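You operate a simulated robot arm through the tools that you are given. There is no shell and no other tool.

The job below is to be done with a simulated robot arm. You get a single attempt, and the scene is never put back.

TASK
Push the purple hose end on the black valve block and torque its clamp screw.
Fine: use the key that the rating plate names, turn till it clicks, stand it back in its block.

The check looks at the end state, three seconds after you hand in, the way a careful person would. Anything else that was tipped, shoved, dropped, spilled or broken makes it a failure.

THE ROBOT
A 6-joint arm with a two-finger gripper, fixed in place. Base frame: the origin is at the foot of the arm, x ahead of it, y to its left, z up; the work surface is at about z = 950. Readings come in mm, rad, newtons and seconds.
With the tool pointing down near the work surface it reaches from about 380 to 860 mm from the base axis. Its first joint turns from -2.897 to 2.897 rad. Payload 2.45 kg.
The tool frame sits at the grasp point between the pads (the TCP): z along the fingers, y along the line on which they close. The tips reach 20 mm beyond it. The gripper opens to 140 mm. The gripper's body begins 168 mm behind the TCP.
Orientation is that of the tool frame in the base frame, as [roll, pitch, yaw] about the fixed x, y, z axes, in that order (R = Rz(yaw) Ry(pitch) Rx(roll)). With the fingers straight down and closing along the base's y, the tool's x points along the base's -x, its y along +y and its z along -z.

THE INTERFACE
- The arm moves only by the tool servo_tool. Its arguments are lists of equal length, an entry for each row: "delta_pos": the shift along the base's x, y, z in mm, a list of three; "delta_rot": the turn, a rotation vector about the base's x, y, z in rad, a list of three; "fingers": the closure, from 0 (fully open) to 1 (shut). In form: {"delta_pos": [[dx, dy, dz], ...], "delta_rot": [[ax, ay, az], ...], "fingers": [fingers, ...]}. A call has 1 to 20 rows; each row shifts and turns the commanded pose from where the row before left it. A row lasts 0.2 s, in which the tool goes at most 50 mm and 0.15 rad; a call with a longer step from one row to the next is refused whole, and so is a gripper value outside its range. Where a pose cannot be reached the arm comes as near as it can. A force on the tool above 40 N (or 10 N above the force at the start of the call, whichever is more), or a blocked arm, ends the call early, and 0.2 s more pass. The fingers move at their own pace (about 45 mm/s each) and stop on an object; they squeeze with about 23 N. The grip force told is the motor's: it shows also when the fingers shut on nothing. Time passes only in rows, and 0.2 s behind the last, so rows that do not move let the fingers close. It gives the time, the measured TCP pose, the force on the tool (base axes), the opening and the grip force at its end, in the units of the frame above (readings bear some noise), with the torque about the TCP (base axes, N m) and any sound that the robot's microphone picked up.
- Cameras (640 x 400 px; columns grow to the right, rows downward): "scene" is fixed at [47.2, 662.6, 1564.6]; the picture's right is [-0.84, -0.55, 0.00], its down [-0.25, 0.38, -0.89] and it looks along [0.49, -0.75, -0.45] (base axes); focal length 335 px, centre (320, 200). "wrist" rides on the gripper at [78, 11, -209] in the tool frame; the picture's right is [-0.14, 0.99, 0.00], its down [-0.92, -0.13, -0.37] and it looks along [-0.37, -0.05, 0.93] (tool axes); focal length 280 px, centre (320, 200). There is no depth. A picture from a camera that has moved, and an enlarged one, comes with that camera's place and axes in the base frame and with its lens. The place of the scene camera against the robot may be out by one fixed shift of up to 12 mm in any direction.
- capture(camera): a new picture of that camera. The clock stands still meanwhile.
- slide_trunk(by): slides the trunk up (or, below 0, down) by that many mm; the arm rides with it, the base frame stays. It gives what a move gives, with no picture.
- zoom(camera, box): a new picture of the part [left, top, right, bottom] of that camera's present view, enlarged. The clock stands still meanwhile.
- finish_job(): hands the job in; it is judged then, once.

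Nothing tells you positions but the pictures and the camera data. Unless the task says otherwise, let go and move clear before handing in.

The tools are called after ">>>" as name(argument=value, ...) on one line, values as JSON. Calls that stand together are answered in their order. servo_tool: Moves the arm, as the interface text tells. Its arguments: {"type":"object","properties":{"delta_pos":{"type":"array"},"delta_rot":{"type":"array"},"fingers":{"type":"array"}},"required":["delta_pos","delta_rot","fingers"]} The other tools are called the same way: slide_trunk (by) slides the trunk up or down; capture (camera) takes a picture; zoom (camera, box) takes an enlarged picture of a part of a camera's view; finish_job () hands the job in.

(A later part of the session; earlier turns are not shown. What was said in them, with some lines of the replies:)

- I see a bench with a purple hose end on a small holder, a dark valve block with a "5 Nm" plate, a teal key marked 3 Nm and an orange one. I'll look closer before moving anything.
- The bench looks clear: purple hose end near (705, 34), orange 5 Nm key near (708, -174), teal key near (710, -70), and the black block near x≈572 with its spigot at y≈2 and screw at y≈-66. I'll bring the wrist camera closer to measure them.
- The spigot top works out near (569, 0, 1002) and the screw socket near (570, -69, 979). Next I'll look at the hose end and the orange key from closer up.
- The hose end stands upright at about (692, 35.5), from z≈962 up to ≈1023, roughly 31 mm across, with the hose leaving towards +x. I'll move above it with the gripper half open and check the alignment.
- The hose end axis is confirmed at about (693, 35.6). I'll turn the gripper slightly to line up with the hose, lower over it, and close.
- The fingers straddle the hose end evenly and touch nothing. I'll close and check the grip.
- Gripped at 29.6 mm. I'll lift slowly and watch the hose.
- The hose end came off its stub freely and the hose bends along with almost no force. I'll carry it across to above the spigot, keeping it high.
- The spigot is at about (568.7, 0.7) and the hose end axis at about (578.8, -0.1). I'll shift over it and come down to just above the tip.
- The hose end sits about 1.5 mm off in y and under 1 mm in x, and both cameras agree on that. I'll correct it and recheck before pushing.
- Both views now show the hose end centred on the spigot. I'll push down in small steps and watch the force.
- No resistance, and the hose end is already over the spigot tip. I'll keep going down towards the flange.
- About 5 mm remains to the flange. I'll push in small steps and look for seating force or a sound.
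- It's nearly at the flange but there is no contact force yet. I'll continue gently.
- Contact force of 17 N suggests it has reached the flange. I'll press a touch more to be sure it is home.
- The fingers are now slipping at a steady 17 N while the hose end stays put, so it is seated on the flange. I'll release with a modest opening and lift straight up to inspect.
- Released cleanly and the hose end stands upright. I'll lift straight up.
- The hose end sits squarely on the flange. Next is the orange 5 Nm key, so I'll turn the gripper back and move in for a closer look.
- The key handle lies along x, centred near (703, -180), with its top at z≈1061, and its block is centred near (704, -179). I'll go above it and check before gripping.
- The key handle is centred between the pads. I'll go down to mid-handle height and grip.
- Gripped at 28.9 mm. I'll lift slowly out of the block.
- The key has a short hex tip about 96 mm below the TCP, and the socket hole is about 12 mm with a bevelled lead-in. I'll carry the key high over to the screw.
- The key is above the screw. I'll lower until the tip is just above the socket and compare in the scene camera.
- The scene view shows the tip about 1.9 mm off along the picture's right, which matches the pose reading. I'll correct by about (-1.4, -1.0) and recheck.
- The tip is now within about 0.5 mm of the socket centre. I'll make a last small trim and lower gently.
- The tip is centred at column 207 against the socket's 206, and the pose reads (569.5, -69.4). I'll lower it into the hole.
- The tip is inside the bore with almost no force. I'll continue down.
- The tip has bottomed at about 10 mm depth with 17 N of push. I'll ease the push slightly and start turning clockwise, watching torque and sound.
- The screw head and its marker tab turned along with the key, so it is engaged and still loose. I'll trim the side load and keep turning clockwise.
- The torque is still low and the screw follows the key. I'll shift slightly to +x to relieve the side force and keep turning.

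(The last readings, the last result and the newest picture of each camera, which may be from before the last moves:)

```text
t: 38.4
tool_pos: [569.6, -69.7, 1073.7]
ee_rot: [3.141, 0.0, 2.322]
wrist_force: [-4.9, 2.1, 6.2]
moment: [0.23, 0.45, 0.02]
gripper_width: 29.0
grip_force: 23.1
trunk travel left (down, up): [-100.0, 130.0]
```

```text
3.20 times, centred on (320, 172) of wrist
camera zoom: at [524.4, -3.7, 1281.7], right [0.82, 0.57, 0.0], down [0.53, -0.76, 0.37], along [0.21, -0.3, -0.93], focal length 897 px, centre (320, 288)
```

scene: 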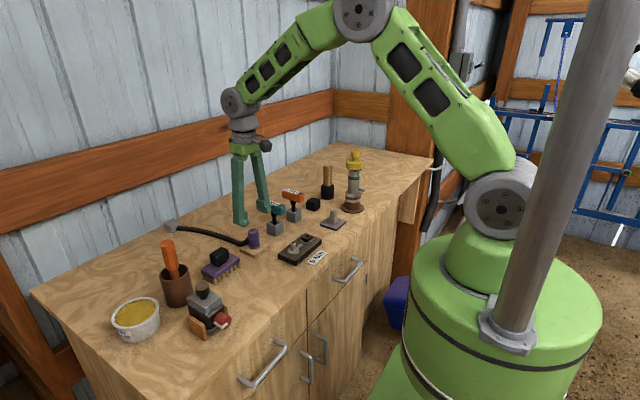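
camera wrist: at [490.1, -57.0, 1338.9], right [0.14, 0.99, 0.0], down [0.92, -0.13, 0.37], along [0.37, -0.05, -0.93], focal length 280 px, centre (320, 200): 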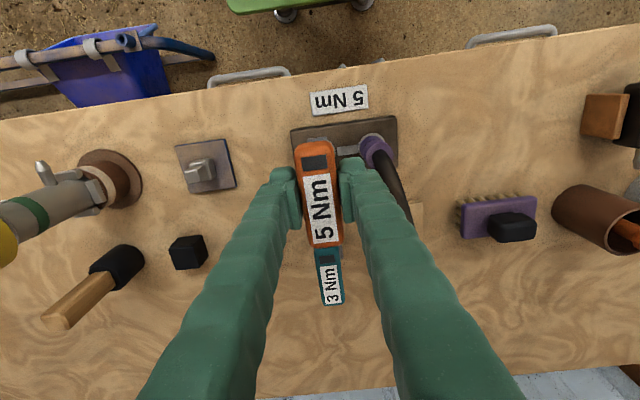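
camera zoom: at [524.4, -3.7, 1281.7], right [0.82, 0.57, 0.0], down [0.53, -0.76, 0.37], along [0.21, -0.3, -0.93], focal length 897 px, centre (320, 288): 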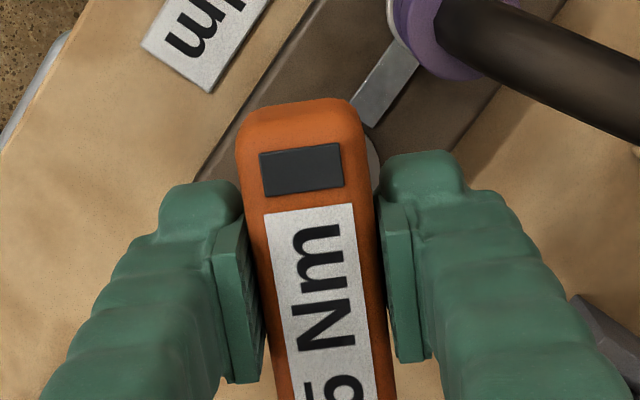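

>>> servo_tool(delta_pos=[[-0.6, 0.2, 0], [0, 0, 0], [0, 0, 0], [0, 0, 0], [0, 0, 0], [0, 0, 0]], delta_rot=[[0, 0, 0], [0, 0, -0.08], [0, 0, -0.08], [0, 0, -0.08], [0, 0, -0.08], [0, 0, 0]], fingers=[0.95, 0.95, 0.95, 0.95, 0.95, 0.95])

>>> zoom(camera="scene", box=[302, 225, 326, 245])

>>> zoom(camera="wrist", box=[220, 110, 420, 235])

```text
t: 39.8
tool_pos: [569.4, -69.2, 1073.3]
ee_rot: [-3.14, -0.002, 2.003]
wrist_force: [-1.0, -0.4, -2.9]
moment: [-0.05, 0.06, 0.05]
gripper_width: 29.1
grip_force: 23.0
trunk travel left (down, up): [-100.0, 130.0]
```

```text
16.00 times, centred on (314, 235) of scene
camera zoom: at [47.2, 662.6, 1564.6], right [-0.84, -0.55, 0.0], down [-0.25, 0.38, -0.89], along [0.49, -0.75, -0.45], focal length 5365 px, centre (416, -360)
```

zoom: 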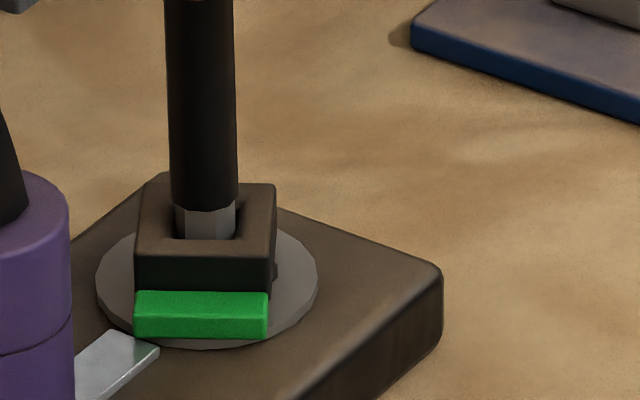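

```text
3.20 times, centred on (320, 172) of wrist
camera zoom: at [547.3, 7.4, 1282.0], right [0.96, 0.29, 0.0], down [0.27, -0.89, 0.37], along [0.11, -0.35, -0.93], focal length 897 px, centre (320, 288)
```

zoom: 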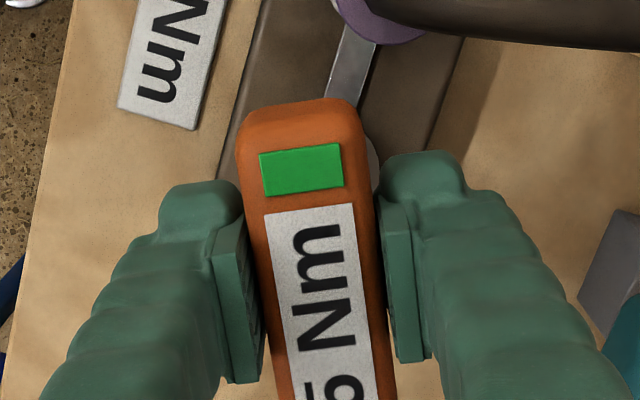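

The marker tab on the screw and the window on the key have both turned green, though no sound was reported in that call. I'll hold still for a moment and look again before deciding whether to turn further.

>>> servo_tool(delta_pos=[[0, 0, 0], [0, 0, 0]], delta_rot=[[0, 0, 0], [0, 0, 0]], fingers=[0.95, 0.95])

>>> capture(camera="scene")

>>> capture(camera="wrist")

>>> zoom(camera="scene", box=[290, 200, 340, 250])

```text
t: 40.4
tool_pos: [571.3, -69.8, 1074.1]
ee_rot: [3.141, 0.001, 2.002]
wrist_force: [0.7, 0.2, -0.8]
moment: [-0.05, -0.06, -0.02]
gripper_width: 28.8
grip_force: 23.3
trunk travel left (down, up): [-100.0, 130.0]
```

```text
taken
```

scene: 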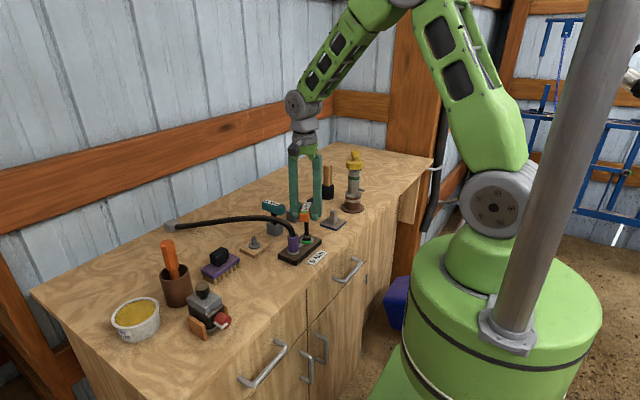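

```text
taken
camera wrist: at [547.2, 7.4, 1282.1], right [0.96, 0.29, 0.0], down [0.27, -0.89, 0.37], along [0.11, -0.35, -0.93], focal length 280 px, centre (320, 200)
```

wrist: 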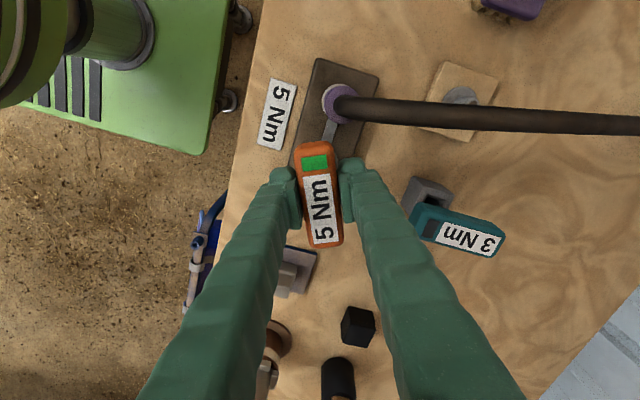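

```text
8.00 times, centred on (315, 225) of scene
camera zoom: at [47.2, 662.6, 1564.6], right [-0.84, -0.55, 0.0], down [-0.25, 0.38, -0.89], along [0.49, -0.75, -0.45], focal length 2683 px, centre (360, 0)
```

zoom: 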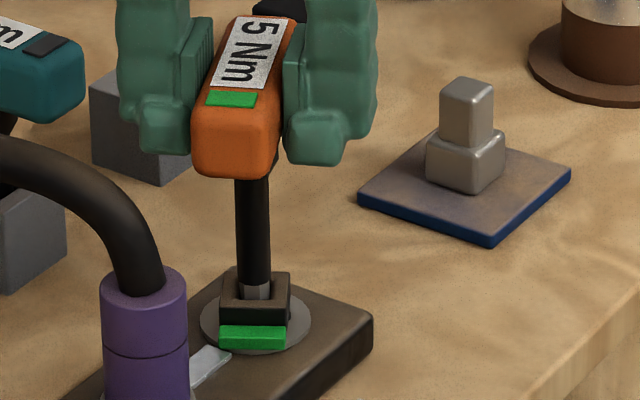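

Both green indicators stay latched, so the key has clicked and I won't turn any further. I'll lift the key straight out without turning it, so the screw isn't loosened.

>>> servo_tool(delta_pos=[[0, 0, 3], [0, 0, 4], [0, 0, 5], [0, 0, 8], [0, 0, 15], [0, 0, 20], [0, 0, 10], [0, 0, 0]], delta_rot=[[0, 0, 0], [0, 0, 0], [0, 0, 0], [0, 0, 0], [0, 0, 0], [0, 0, 0], [0, 0, 0], [0, 0, 0]], fingers=[0.95, 0.95, 0.95, 0.95, 0.95, 0.95, 0.95, 0.95])

>>> zoom(camera="scene", box=[280, 170, 340, 255])

>>> zoom(camera="scene", box=[302, 225, 326, 245])

>>> capture(camera="wrist")

```text
t: 42.2
tool_pos: [568.9, -69.3, 1137.1]
ee_rot: [-3.141, 0.0, 2.002]
wrist_force: [-0.1, -0.4, -1.8]
moment: [0.02, 0.02, -0.01]
gripper_width: 28.8
grip_force: 23.2
trunk travel left (down, up): [-100.0, 130.0]
```

```text
4.71 times, centred on (310, 212) of scene
camera zoom: at [47.2, 662.6, 1564.6], right [-0.84, -0.55, 0.0], down [-0.25, 0.38, -0.89], along [0.49, -0.75, -0.45], focal length 1578 px, centre (367, 141)
```

zoom: 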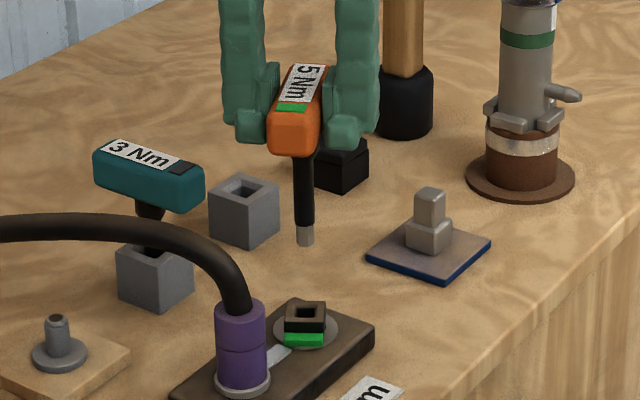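

```text
16.00 times, centred on (314, 235) of scene
camera zoom: at [47.2, 662.6, 1564.6], right [-0.84, -0.55, 0.0], down [-0.25, 0.38, -0.89], along [0.49, -0.75, -0.45], focal length 5365 px, centre (416, -360)
```

zoom: 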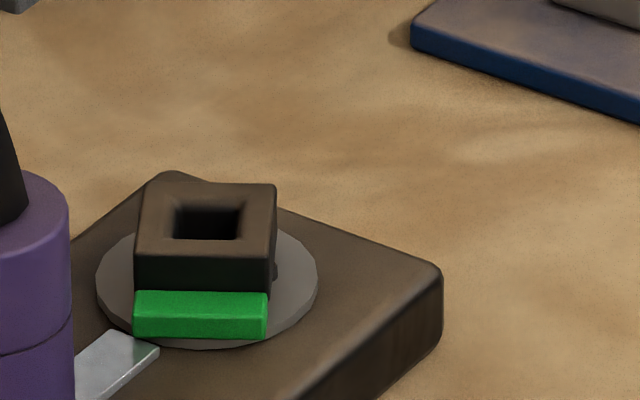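

```text
taken
camera wrist: at [545.9, 7.5, 1345.4], right [0.96, 0.29, 0.0], down [0.27, -0.89, 0.37], along [0.11, -0.35, -0.93], focal length 280 px, centre (320, 200)
```

wrist: 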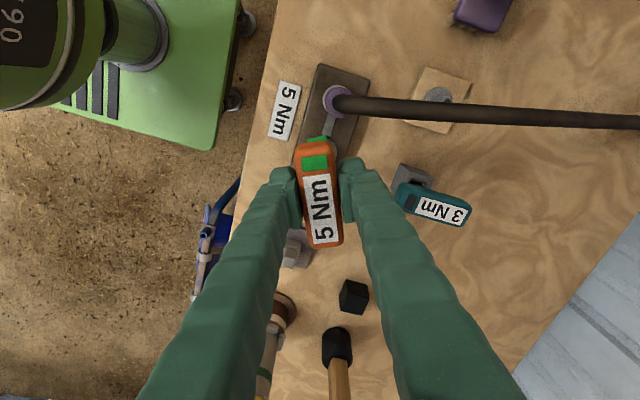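

The key is out and the screw's green mark is intact. I'll rotate back to the original heading while high, then check where the key's block is.

>>> servo_tool(delta_pos=[[0, 0, 5], [0, 0, 5], [0, 0, 0], [0, 0, 0], [0, 0, 0], [0, 0, 0], [0, 0, 0], [0, 0, 0], [0, 0, 0], [0, 0, 0], [0, 0, 0]], delta_rot=[[0, 0, 0.12], [0, 0, 0.12], [0, 0, 0.12], [0, 0, 0.12], [0, 0, 0.12], [0, 0, 0.12], [0, 0, 0.12], [0, 0, 0.12], [0, 0, 0.12], [0, 0, 0.06], [0, 0, 0]], fingers=[0.95, 0.95, 0.95, 0.95, 0.95, 0.95, 0.95, 0.95, 0.95, 0.95, 0.95])

>>> servo_tool(delta_pos=[[0, -25, 0], [0, -30, 0], [10, -30, 0], [20, -10, 0], [20, -5, 0], [20, -5, 0], [0, 0, 0]], delta_rot=[[0, 0, 0], [0, 0, 0], [0, 0, 0], [0, 0, 0], [0, 0, 0], [0, 0, 0], [0, 0, 0]], fingers=[0.95, 0.95, 0.95, 0.95, 0.95, 0.95, 0.95])

>>> capture(camera="wrist")

>>> zoom(camera="wrist", box=[240, 120, 400, 270])

>>> zoom(camera="scene", box=[260, 150, 340, 250])

```text
t: 44.6
tool_pos: [570.4, -68.8, 1147.5]
ee_rot: [3.141, 0.0, -3.14]
wrist_force: [-0.7, -0.2, -1.2]
moment: [0.01, 0.0, 0.02]
gripper_width: 28.9
grip_force: 22.9
trunk travel left (down, up): [-100.0, 130.0]
```

```text
t: 46.2
tool_pos: [639.9, -172.9, 1148.5]
ee_rot: [3.14, 0.001, -3.139]
wrist_force: [0.4, -0.2, -0.5]
moment: [-0.03, 0.01, 0.0]
gripper_width: 29.0
grip_force: 22.8
trunk travel left (down, up): [-100.0, 130.0]
```

```text
taken
camera wrist: at [561.6, -161.6, 1357.7], right [0.14, 0.99, 0.0], down [0.92, -0.13, 0.37], along [0.37, -0.05, -0.93], focal length 280 px, centre (320, 200)
```

wrist: 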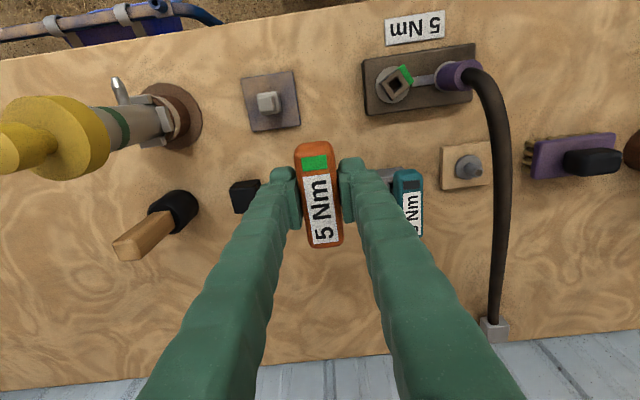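

```text
2.67 times, centred on (320, 195) of wrist
camera zoom: at [561.6, -161.6, 1357.7], right [0.14, 0.99, 0.0], down [0.92, -0.13, 0.37], along [0.37, -0.05, -0.93], focal length 748 px, centre (320, 213)
```

zoom: 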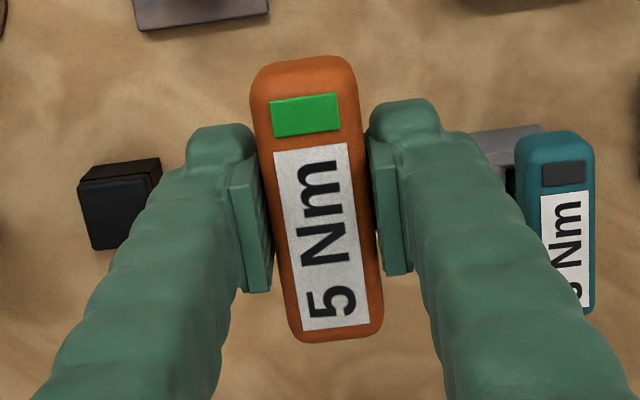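

```text
4.00 times, centred on (300, 200) of scene
camera zoom: at [47.2, 662.6, 1564.6], right [-0.84, -0.55, 0.0], down [-0.25, 0.38, -0.89], along [0.49, -0.75, -0.45], focal length 1341 px, centre (400, 200)
```

zoom: 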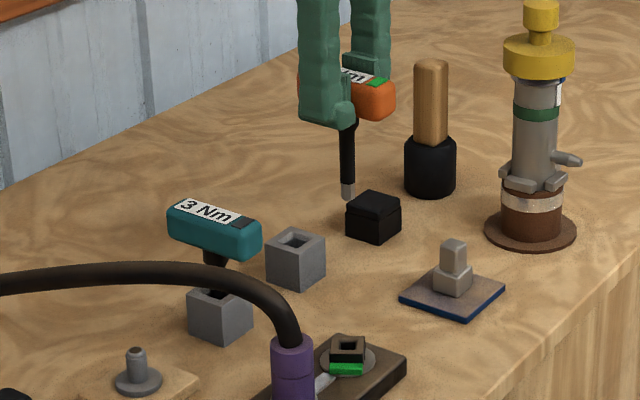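

The key hasn't shifted in the grip. I'll move it above its block and compare the tip with the hole.

>>> servo_tool(delta_pos=[[22, -3, 0], [22, -2, 0], [20, -2, -15], [0, 0, -13], [0, 0, 0], [0, 0, 0]], delta_rot=[[0, 0, 0], [0, 0, 0], [0, 0, 0], [0, 0, 0], [0, 0, 0], [0, 0, 0]], fingers=[0.95, 0.95, 0.95, 0.95, 0.95, 0.95])

>>> zoom(camera="scene", box=[280, 192, 312, 220])

>>> zoom(camera="wrist", box=[260, 120, 380, 220])

```text
t: 47.6
tool_pos: [704.3, -179.6, 1120.9]
ee_rot: [-3.141, 0.0, -3.138]
wrist_force: [0.0, 0.2, -1.5]
moment: [0.03, 0.02, 0.0]
gripper_width: 29.0
grip_force: 23.3
trunk travel left (down, up): [-100.0, 130.0]
```

```text
14.29 times, centred on (296, 206) of scene
camera zoom: at [47.2, 662.6, 1564.6], right [-0.84, -0.55, 0.0], down [-0.25, 0.38, -0.89], along [0.49, -0.75, -0.45], focal length 4791 px, centre (663, 114)
```

zoom: 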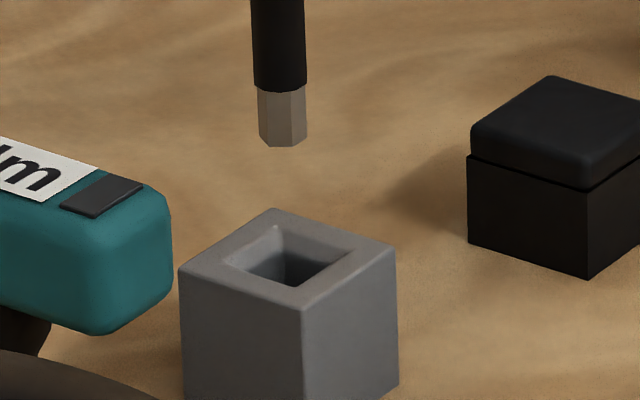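

```text
4.00 times, centred on (320, 170) of wrist
camera zoom: at [626.1, -169.0, 1328.3], right [0.14, 0.99, 0.0], down [0.92, -0.13, 0.37], along [0.36, -0.05, -0.93], focal length 1122 px, centre (320, 320)
```

zoom: 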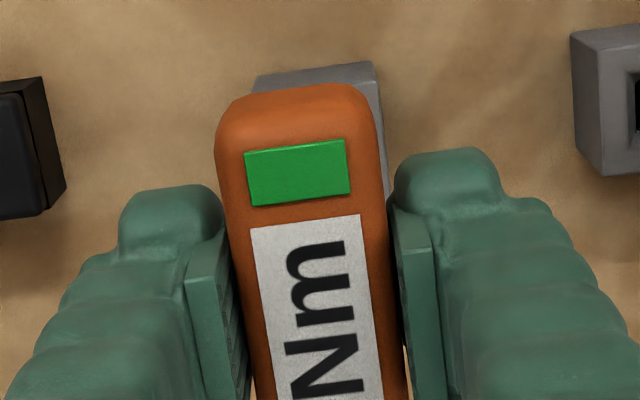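

The tip lines up with the hole to within about 0.5 mm. I'll lower into the block, slowly, watching the force.

>>> servo_tool(delta_pos=[[-0.2, -0.5, -10], [0, 0, -10], [0, 0, -8], [0, 0, -6], [0, 0, 0]], delta_rot=[[0, 0, 0], [0, 0, 0], [0, 0, 0], [0, 0, 0], [0, 0, 0]], fingers=[0.95, 0.95, 0.95, 0.95, 0.95])

>>> zoom(camera="scene", box=[280, 192, 312, 220])

```text
t: 48.8
tool_pos: [702.9, -181.4, 1086.5]
ee_rot: [-3.142, 0.0, -3.139]
wrist_force: [0.3, 0.0, -2.1]
moment: [-0.01, -0.01, 0.01]
gripper_width: 29.0
grip_force: 22.9
trunk travel left (down, up): [-100.0, 130.0]
```

```text
14.29 times, centred on (296, 206) of scene
camera zoom: at [47.2, 662.6, 1564.6], right [-0.84, -0.55, 0.0], down [-0.25, 0.38, -0.89], along [0.49, -0.75, -0.45], focal length 4791 px, centre (663, 114)
```

zoom: 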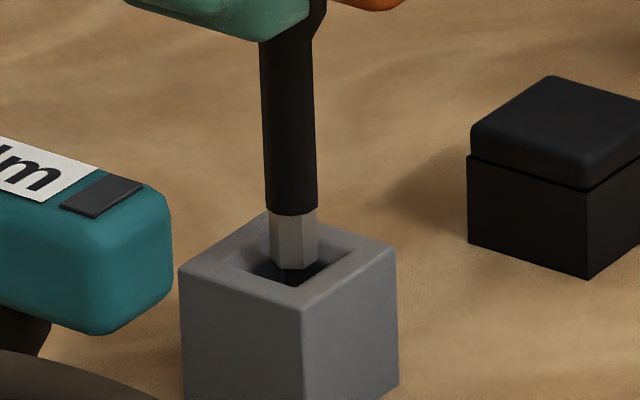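

The tip drifted about 1.5 mm to the picture's right. I'll correct by (+1.0, +0.9) and recheck before going deeper.

>>> servo_tool(delta_pos=[[1.0, 0.9, 0], [0, 0, 0], [0, 0, 0]], delta_rot=[[0, 0, 0], [0, 0, 0], [0, 0, 0]], fingers=[0.95, 0.95, 0.95])

>>> zoom(camera="scene", box=[280, 192, 312, 220])

```text
t: 49.6
tool_pos: [704.3, -180.6, 1086.3]
ee_rot: [-3.141, 0.0, -3.14]
wrist_force: [0.9, 0.0, -1.7]
moment: [-0.02, 0.0, -0.01]
gripper_width: 28.8
grip_force: 22.6
trunk travel left (down, up): [-100.0, 130.0]
```

```text
14.29 times, centred on (296, 206) of scene
camera zoom: at [47.2, 662.6, 1564.6], right [-0.84, -0.55, 0.0], down [-0.25, 0.38, -0.89], along [0.49, -0.75, -0.45], focal length 4791 px, centre (663, 114)
```

zoom: 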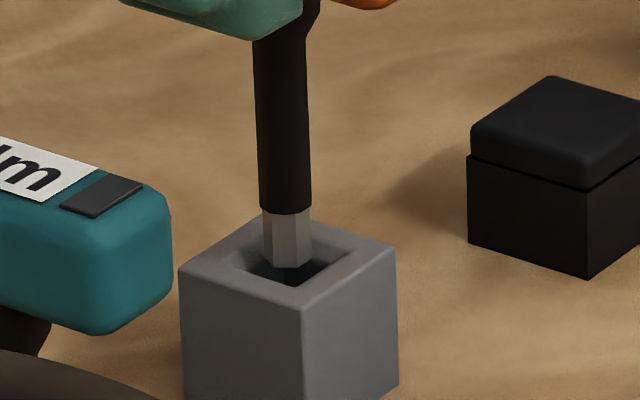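

Centred at column 288. I'll lower further.

>>> servo_tool(delta_pos=[[0, 0, -4], [0, 0, -5], [0, 0, -5], [0, 0, -5], [0, 0, 0]], delta_rot=[[0, 0, 0], [0, 0, 0], [0, 0, 0], [0, 0, 0], [0, 0, 0]], fingers=[0.95, 0.95, 0.95, 0.95, 0.95])

>>> zoom(camera="scene", box=[280, 192, 312, 220])

```text
t: 50.8
tool_pos: [705.2, -182.2, 1068.3]
ee_rot: [3.141, 0.002, -3.141]
wrist_force: [0.8, 1.9, 2.3]
moment: [0.12, -0.03, 0.0]
gripper_width: 28.8
grip_force: 23.0
trunk travel left (down, up): [-100.0, 130.0]
```

```text
14.29 times, centred on (296, 206) of scene
camera zoom: at [47.2, 662.6, 1564.6], right [-0.84, -0.55, 0.0], down [-0.25, 0.38, -0.89], along [0.49, -0.75, -0.45], focal length 4791 px, centre (663, 114)
```

zoom: 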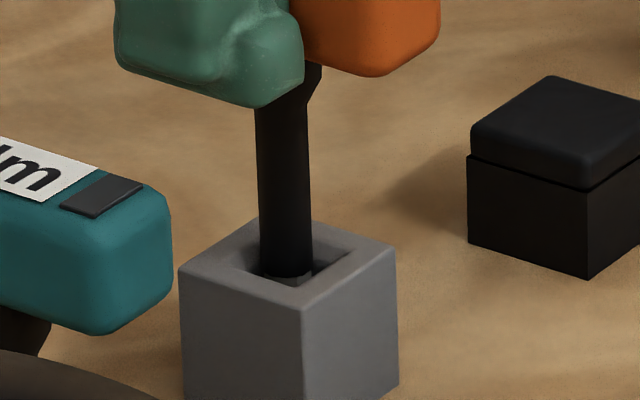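

It's entering with a slight +y side force, so I'll trim that and continue down.

>>> servo_tool(delta_pos=[[-0.5, 1.2, 0], [0, 0, -4], [0, 0, -4], [0, 0, -4], [0, 0, 0]], delta_rot=[[0, 0, 0], [0, 0, 0], [0, 0, 0], [0, 0, 0], [0, 0, 0]], fingers=[0.95, 0.95, 0.95, 0.95, 0.95])

>>> zoom(camera="scene", box=[280, 192, 312, 220])

```text
t: 52.0
tool_pos: [704.9, -180.3, 1055.1]
ee_rot: [-3.139, 0.001, -3.139]
wrist_force: [-0.1, 0.4, -0.8]
moment: [-0.02, 0.02, 0.03]
gripper_width: 28.9
grip_force: 23.1
trunk travel left (down, up): [-100.0, 130.0]
```

```text
14.29 times, centred on (296, 206) of scene
camera zoom: at [47.2, 662.6, 1564.6], right [-0.84, -0.55, 0.0], down [-0.25, 0.38, -0.89], along [0.49, -0.75, -0.45], focal length 4791 px, centre (663, 114)
```

zoom: 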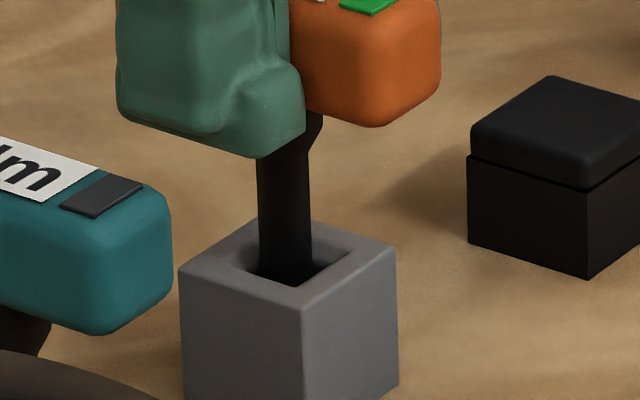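

>>> servo_tool(delta_pos=[[0, 0, -2.5], [0, 0, -2.5], [0, 0, -1.5], [0, 0, 0]], delta_rot=[[0, 0, 0], [0, 0, 0], [0, 0, 0], [0, 0, 0]], fingers=[0.95, 0.95, 0.95, 0.95])

>>> zoom(camera="scene", box=[270, 170, 330, 225])

```text
t: 53.0
tool_pos: [703.8, -179.4, 1047.6]
ee_rot: [3.141, 0.002, -3.139]
wrist_force: [0.2, 0.5, -1.9]
moment: [0.01, 0.02, -0.04]
gripper_width: 28.9
grip_force: 23.2
trunk travel left (down, up): [-100.0, 130.0]
```

```text
7.27 times, centred on (300, 198) of scene
camera zoom: at [47.2, 662.6, 1564.6], right [-0.84, -0.55, 0.0], down [-0.25, 0.38, -0.89], along [0.49, -0.75, -0.45], focal length 2439 px, centre (466, 218)
```

zoom: 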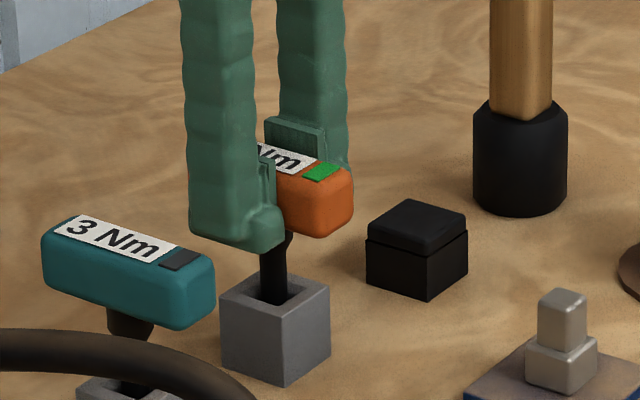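

I'm back at the original grip height with no contact yet. I'll lower another millimetre at a time until the key rests.

>>> servo_tool(delta_pos=[[0, 0, -1], [0, 0, -0.8], [0, 0, 0]], delta_rot=[[0, 0, 0], [0, 0, 0], [0, 0, 0]], fingers=[0.95, 0.95, 0.95])

```text
t: 53.8
tool_pos: [703.7, -179.2, 1047.4]
ee_rot: [3.141, 0.0, -3.139]
wrist_force: [-0.7, -0.6, 10.3]
moment: [-0.08, 0.05, 0.01]
gripper_width: 28.8
grip_force: 23.0
trunk travel left (down, up): [-100.0, 130.0]
```

Contact at 10 N, so the key rests on the bottom of its block. I'll relieve the push, open the fingers, and check that it stands.

>>> servo_tool(delta_pos=[[0, 0, 0.6], [0, 0, 0], [0, 0, 0], [0, 0, 0], [0, 0, 0]], delta_rot=[[0, 0, 0], [0, 0, 0], [0, 0, 0], [0, 0, 0], [0, 0, 0]], fingers=[0.95, 0.7, 0.55, 0.52, 0.52])

>>> zoom(camera="scene", box=[270, 170, 330, 225])

>>> zoom(camera="wrist", box=[220, 120, 420, 245])

```text
t: 55.0
tool_pos: [704.1, -179.7, 1047.0]
ee_rot: [3.141, -0.001, -3.139]
wrist_force: [-1.0, 0.7, 0.4]
moment: [0.03, 0.01, 0.01]
gripper_width: 67.3
grip_force: 0.0
trunk travel left (down, up): [-100.0, 130.0]
```

```text
7.27 times, centred on (300, 198) of scene
camera zoom: at [47.2, 662.6, 1564.6], right [-0.84, -0.55, 0.0], down [-0.25, 0.38, -0.89], along [0.49, -0.75, -0.45], focal length 2439 px, centre (466, 218)
```

zoom: 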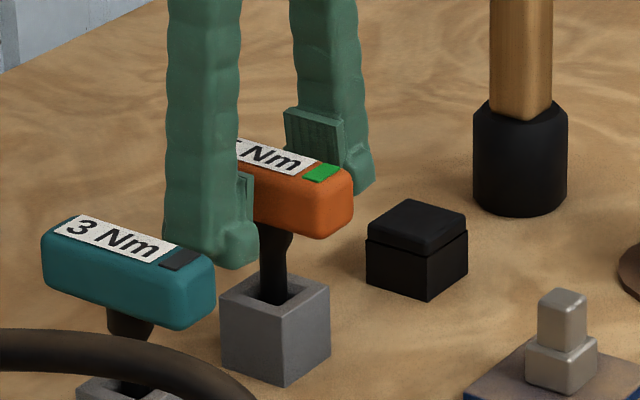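

```text
3.20 times, centred on (320, 182) of wrist
camera zoom: at [625.5, -167.8, 1254.9], right [0.14, 0.99, 0.0], down [0.92, -0.13, 0.37], along [0.37, -0.05, -0.93], focal length 897 px, centre (320, 256)
```

zoom: 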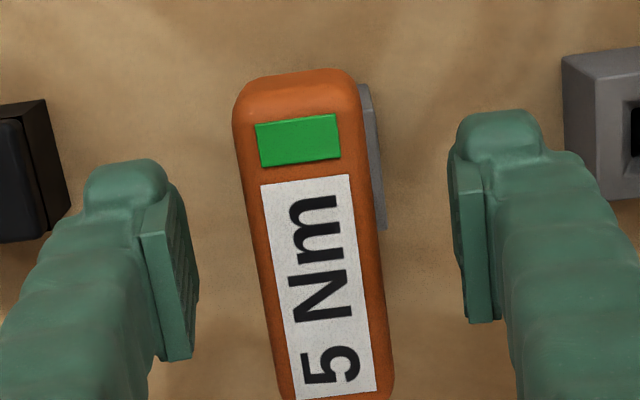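

The key stands in its block just as it did at the start. I'll raise the arm straight up and clear, then inspect everything.

>>> servo_tool(delta_pos=[[0, 0, 15], [0, 0, 25], [0, 0, 35], [0, 0, 40], [-20, 0, 35], [-30, 20, 20], [-30, 20, 0], [0, 0, 0]], delta_rot=[[0, 0, 0], [0, 0, 0], [0, 0, 0], [0, 0, 0], [0, 0, 0], [0, 0, 0], [0, 0, 0], [0, 0, 0]], fingers=[0.52, 0.52, 0.52, 0.52, 0.52, 0.52, 0.52, 0.52])

>>> capture(camera="scene")

>>> capture(camera="wrist")

>>> zoom(camera="scene", box=[220, 170, 380, 270])

>>> zoom(camera="scene", box=[270, 215, 330, 268])

```text
t: 56.8
tool_pos: [623.9, -140.4, 1217.1]
ee_rot: [3.141, 0.001, -3.14]
wrist_force: [-0.5, -0.1, 0.1]
moment: [0.01, 0.01, 0.01]
gripper_width: 67.4
grip_force: 0.0
trunk travel left (down, up): [-100.0, 130.0]
```

```text
taken
```

scene: 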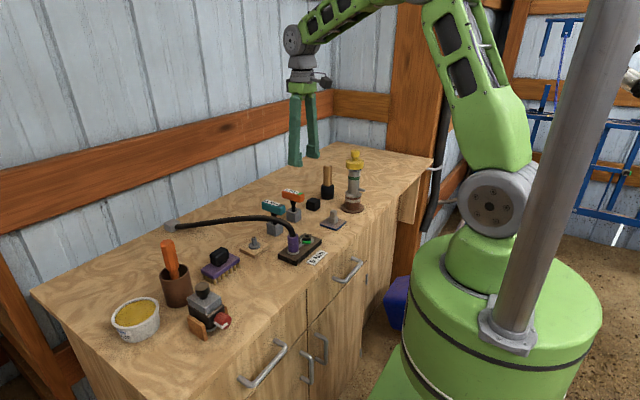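

```text
taken
camera wrist: at [545.1, -128.4, 1427.1], right [0.14, 0.99, 0.0], down [0.92, -0.13, 0.37], along [0.36, -0.05, -0.93], focal length 280 px, centre (320, 200)
```

wrist: 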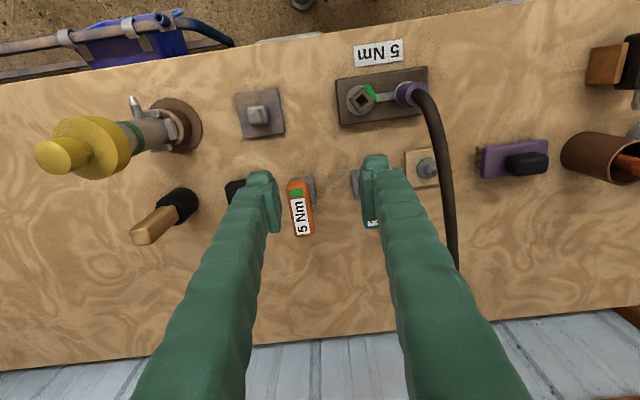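

```text
4.00 times, centred on (300, 220) of scene
camera zoom: at [47.2, 662.6, 1564.6], right [-0.84, -0.55, 0.0], down [-0.25, 0.38, -0.89], along [0.49, -0.75, -0.45], focal length 1341 px, centre (400, 120)
```

zoom: 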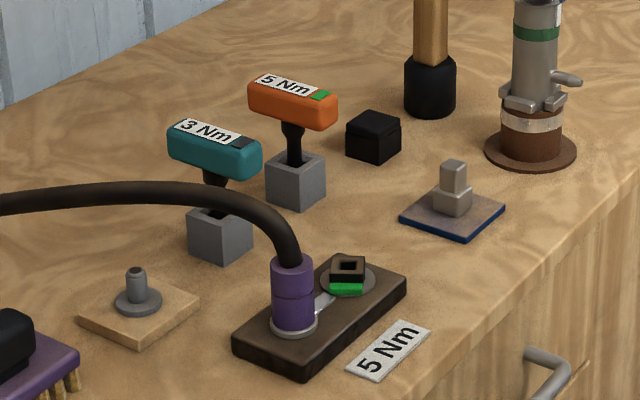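

```text
7.55 times, centred on (300, 242) of scene
camera zoom: at [47.2, 662.6, 1564.6], right [-0.84, -0.55, 0.0], down [-0.25, 0.38, -0.89], along [0.49, -0.75, -0.45], focal length 2531 px, centre (471, -113)
```

zoom: 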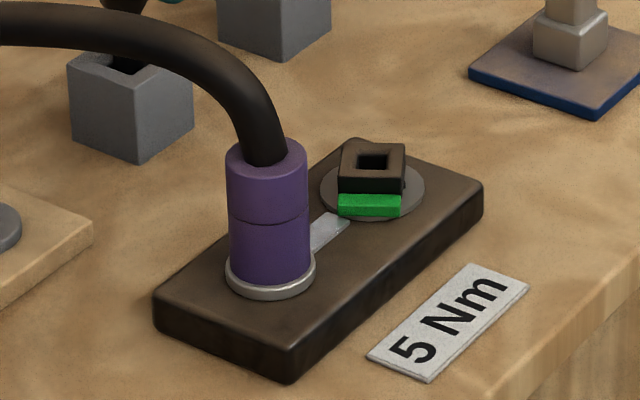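

The hose end sits flush on the flange and the screw's mark is green. The orange key is back in its block where it started, and nothing else has moved. The arm is clear, so I'm handing in.

>>> finish_job()

```text
The job is handed in.
```

The purple hose end is seated on the black valve block, its clamp screw is torqued, and the key is back in its block. I've handed the job in, but no result has come back yet.

- **Hose end:** it sits flush on the block's flange. At the end of the push it stopped moving and the fingers slipped on it at about 17 N.
- **Clamp screw:** the plate beside the block says 5 Nm, so I used the orange 5 Nm key and turned it clockwise about 1.1 rad. The marker on the screw and the window on the key both turned green and stayed green.
- **The click:** the microphone never reported a click, and I felt almost no turning resistance. I took the two green marks as the click and stopped there, to avoid over-tightening.
- **Key and bench:** the key stands in its block as it did at the start. In the last pictures nothing else looked moved or tipped, and the arm was clear.
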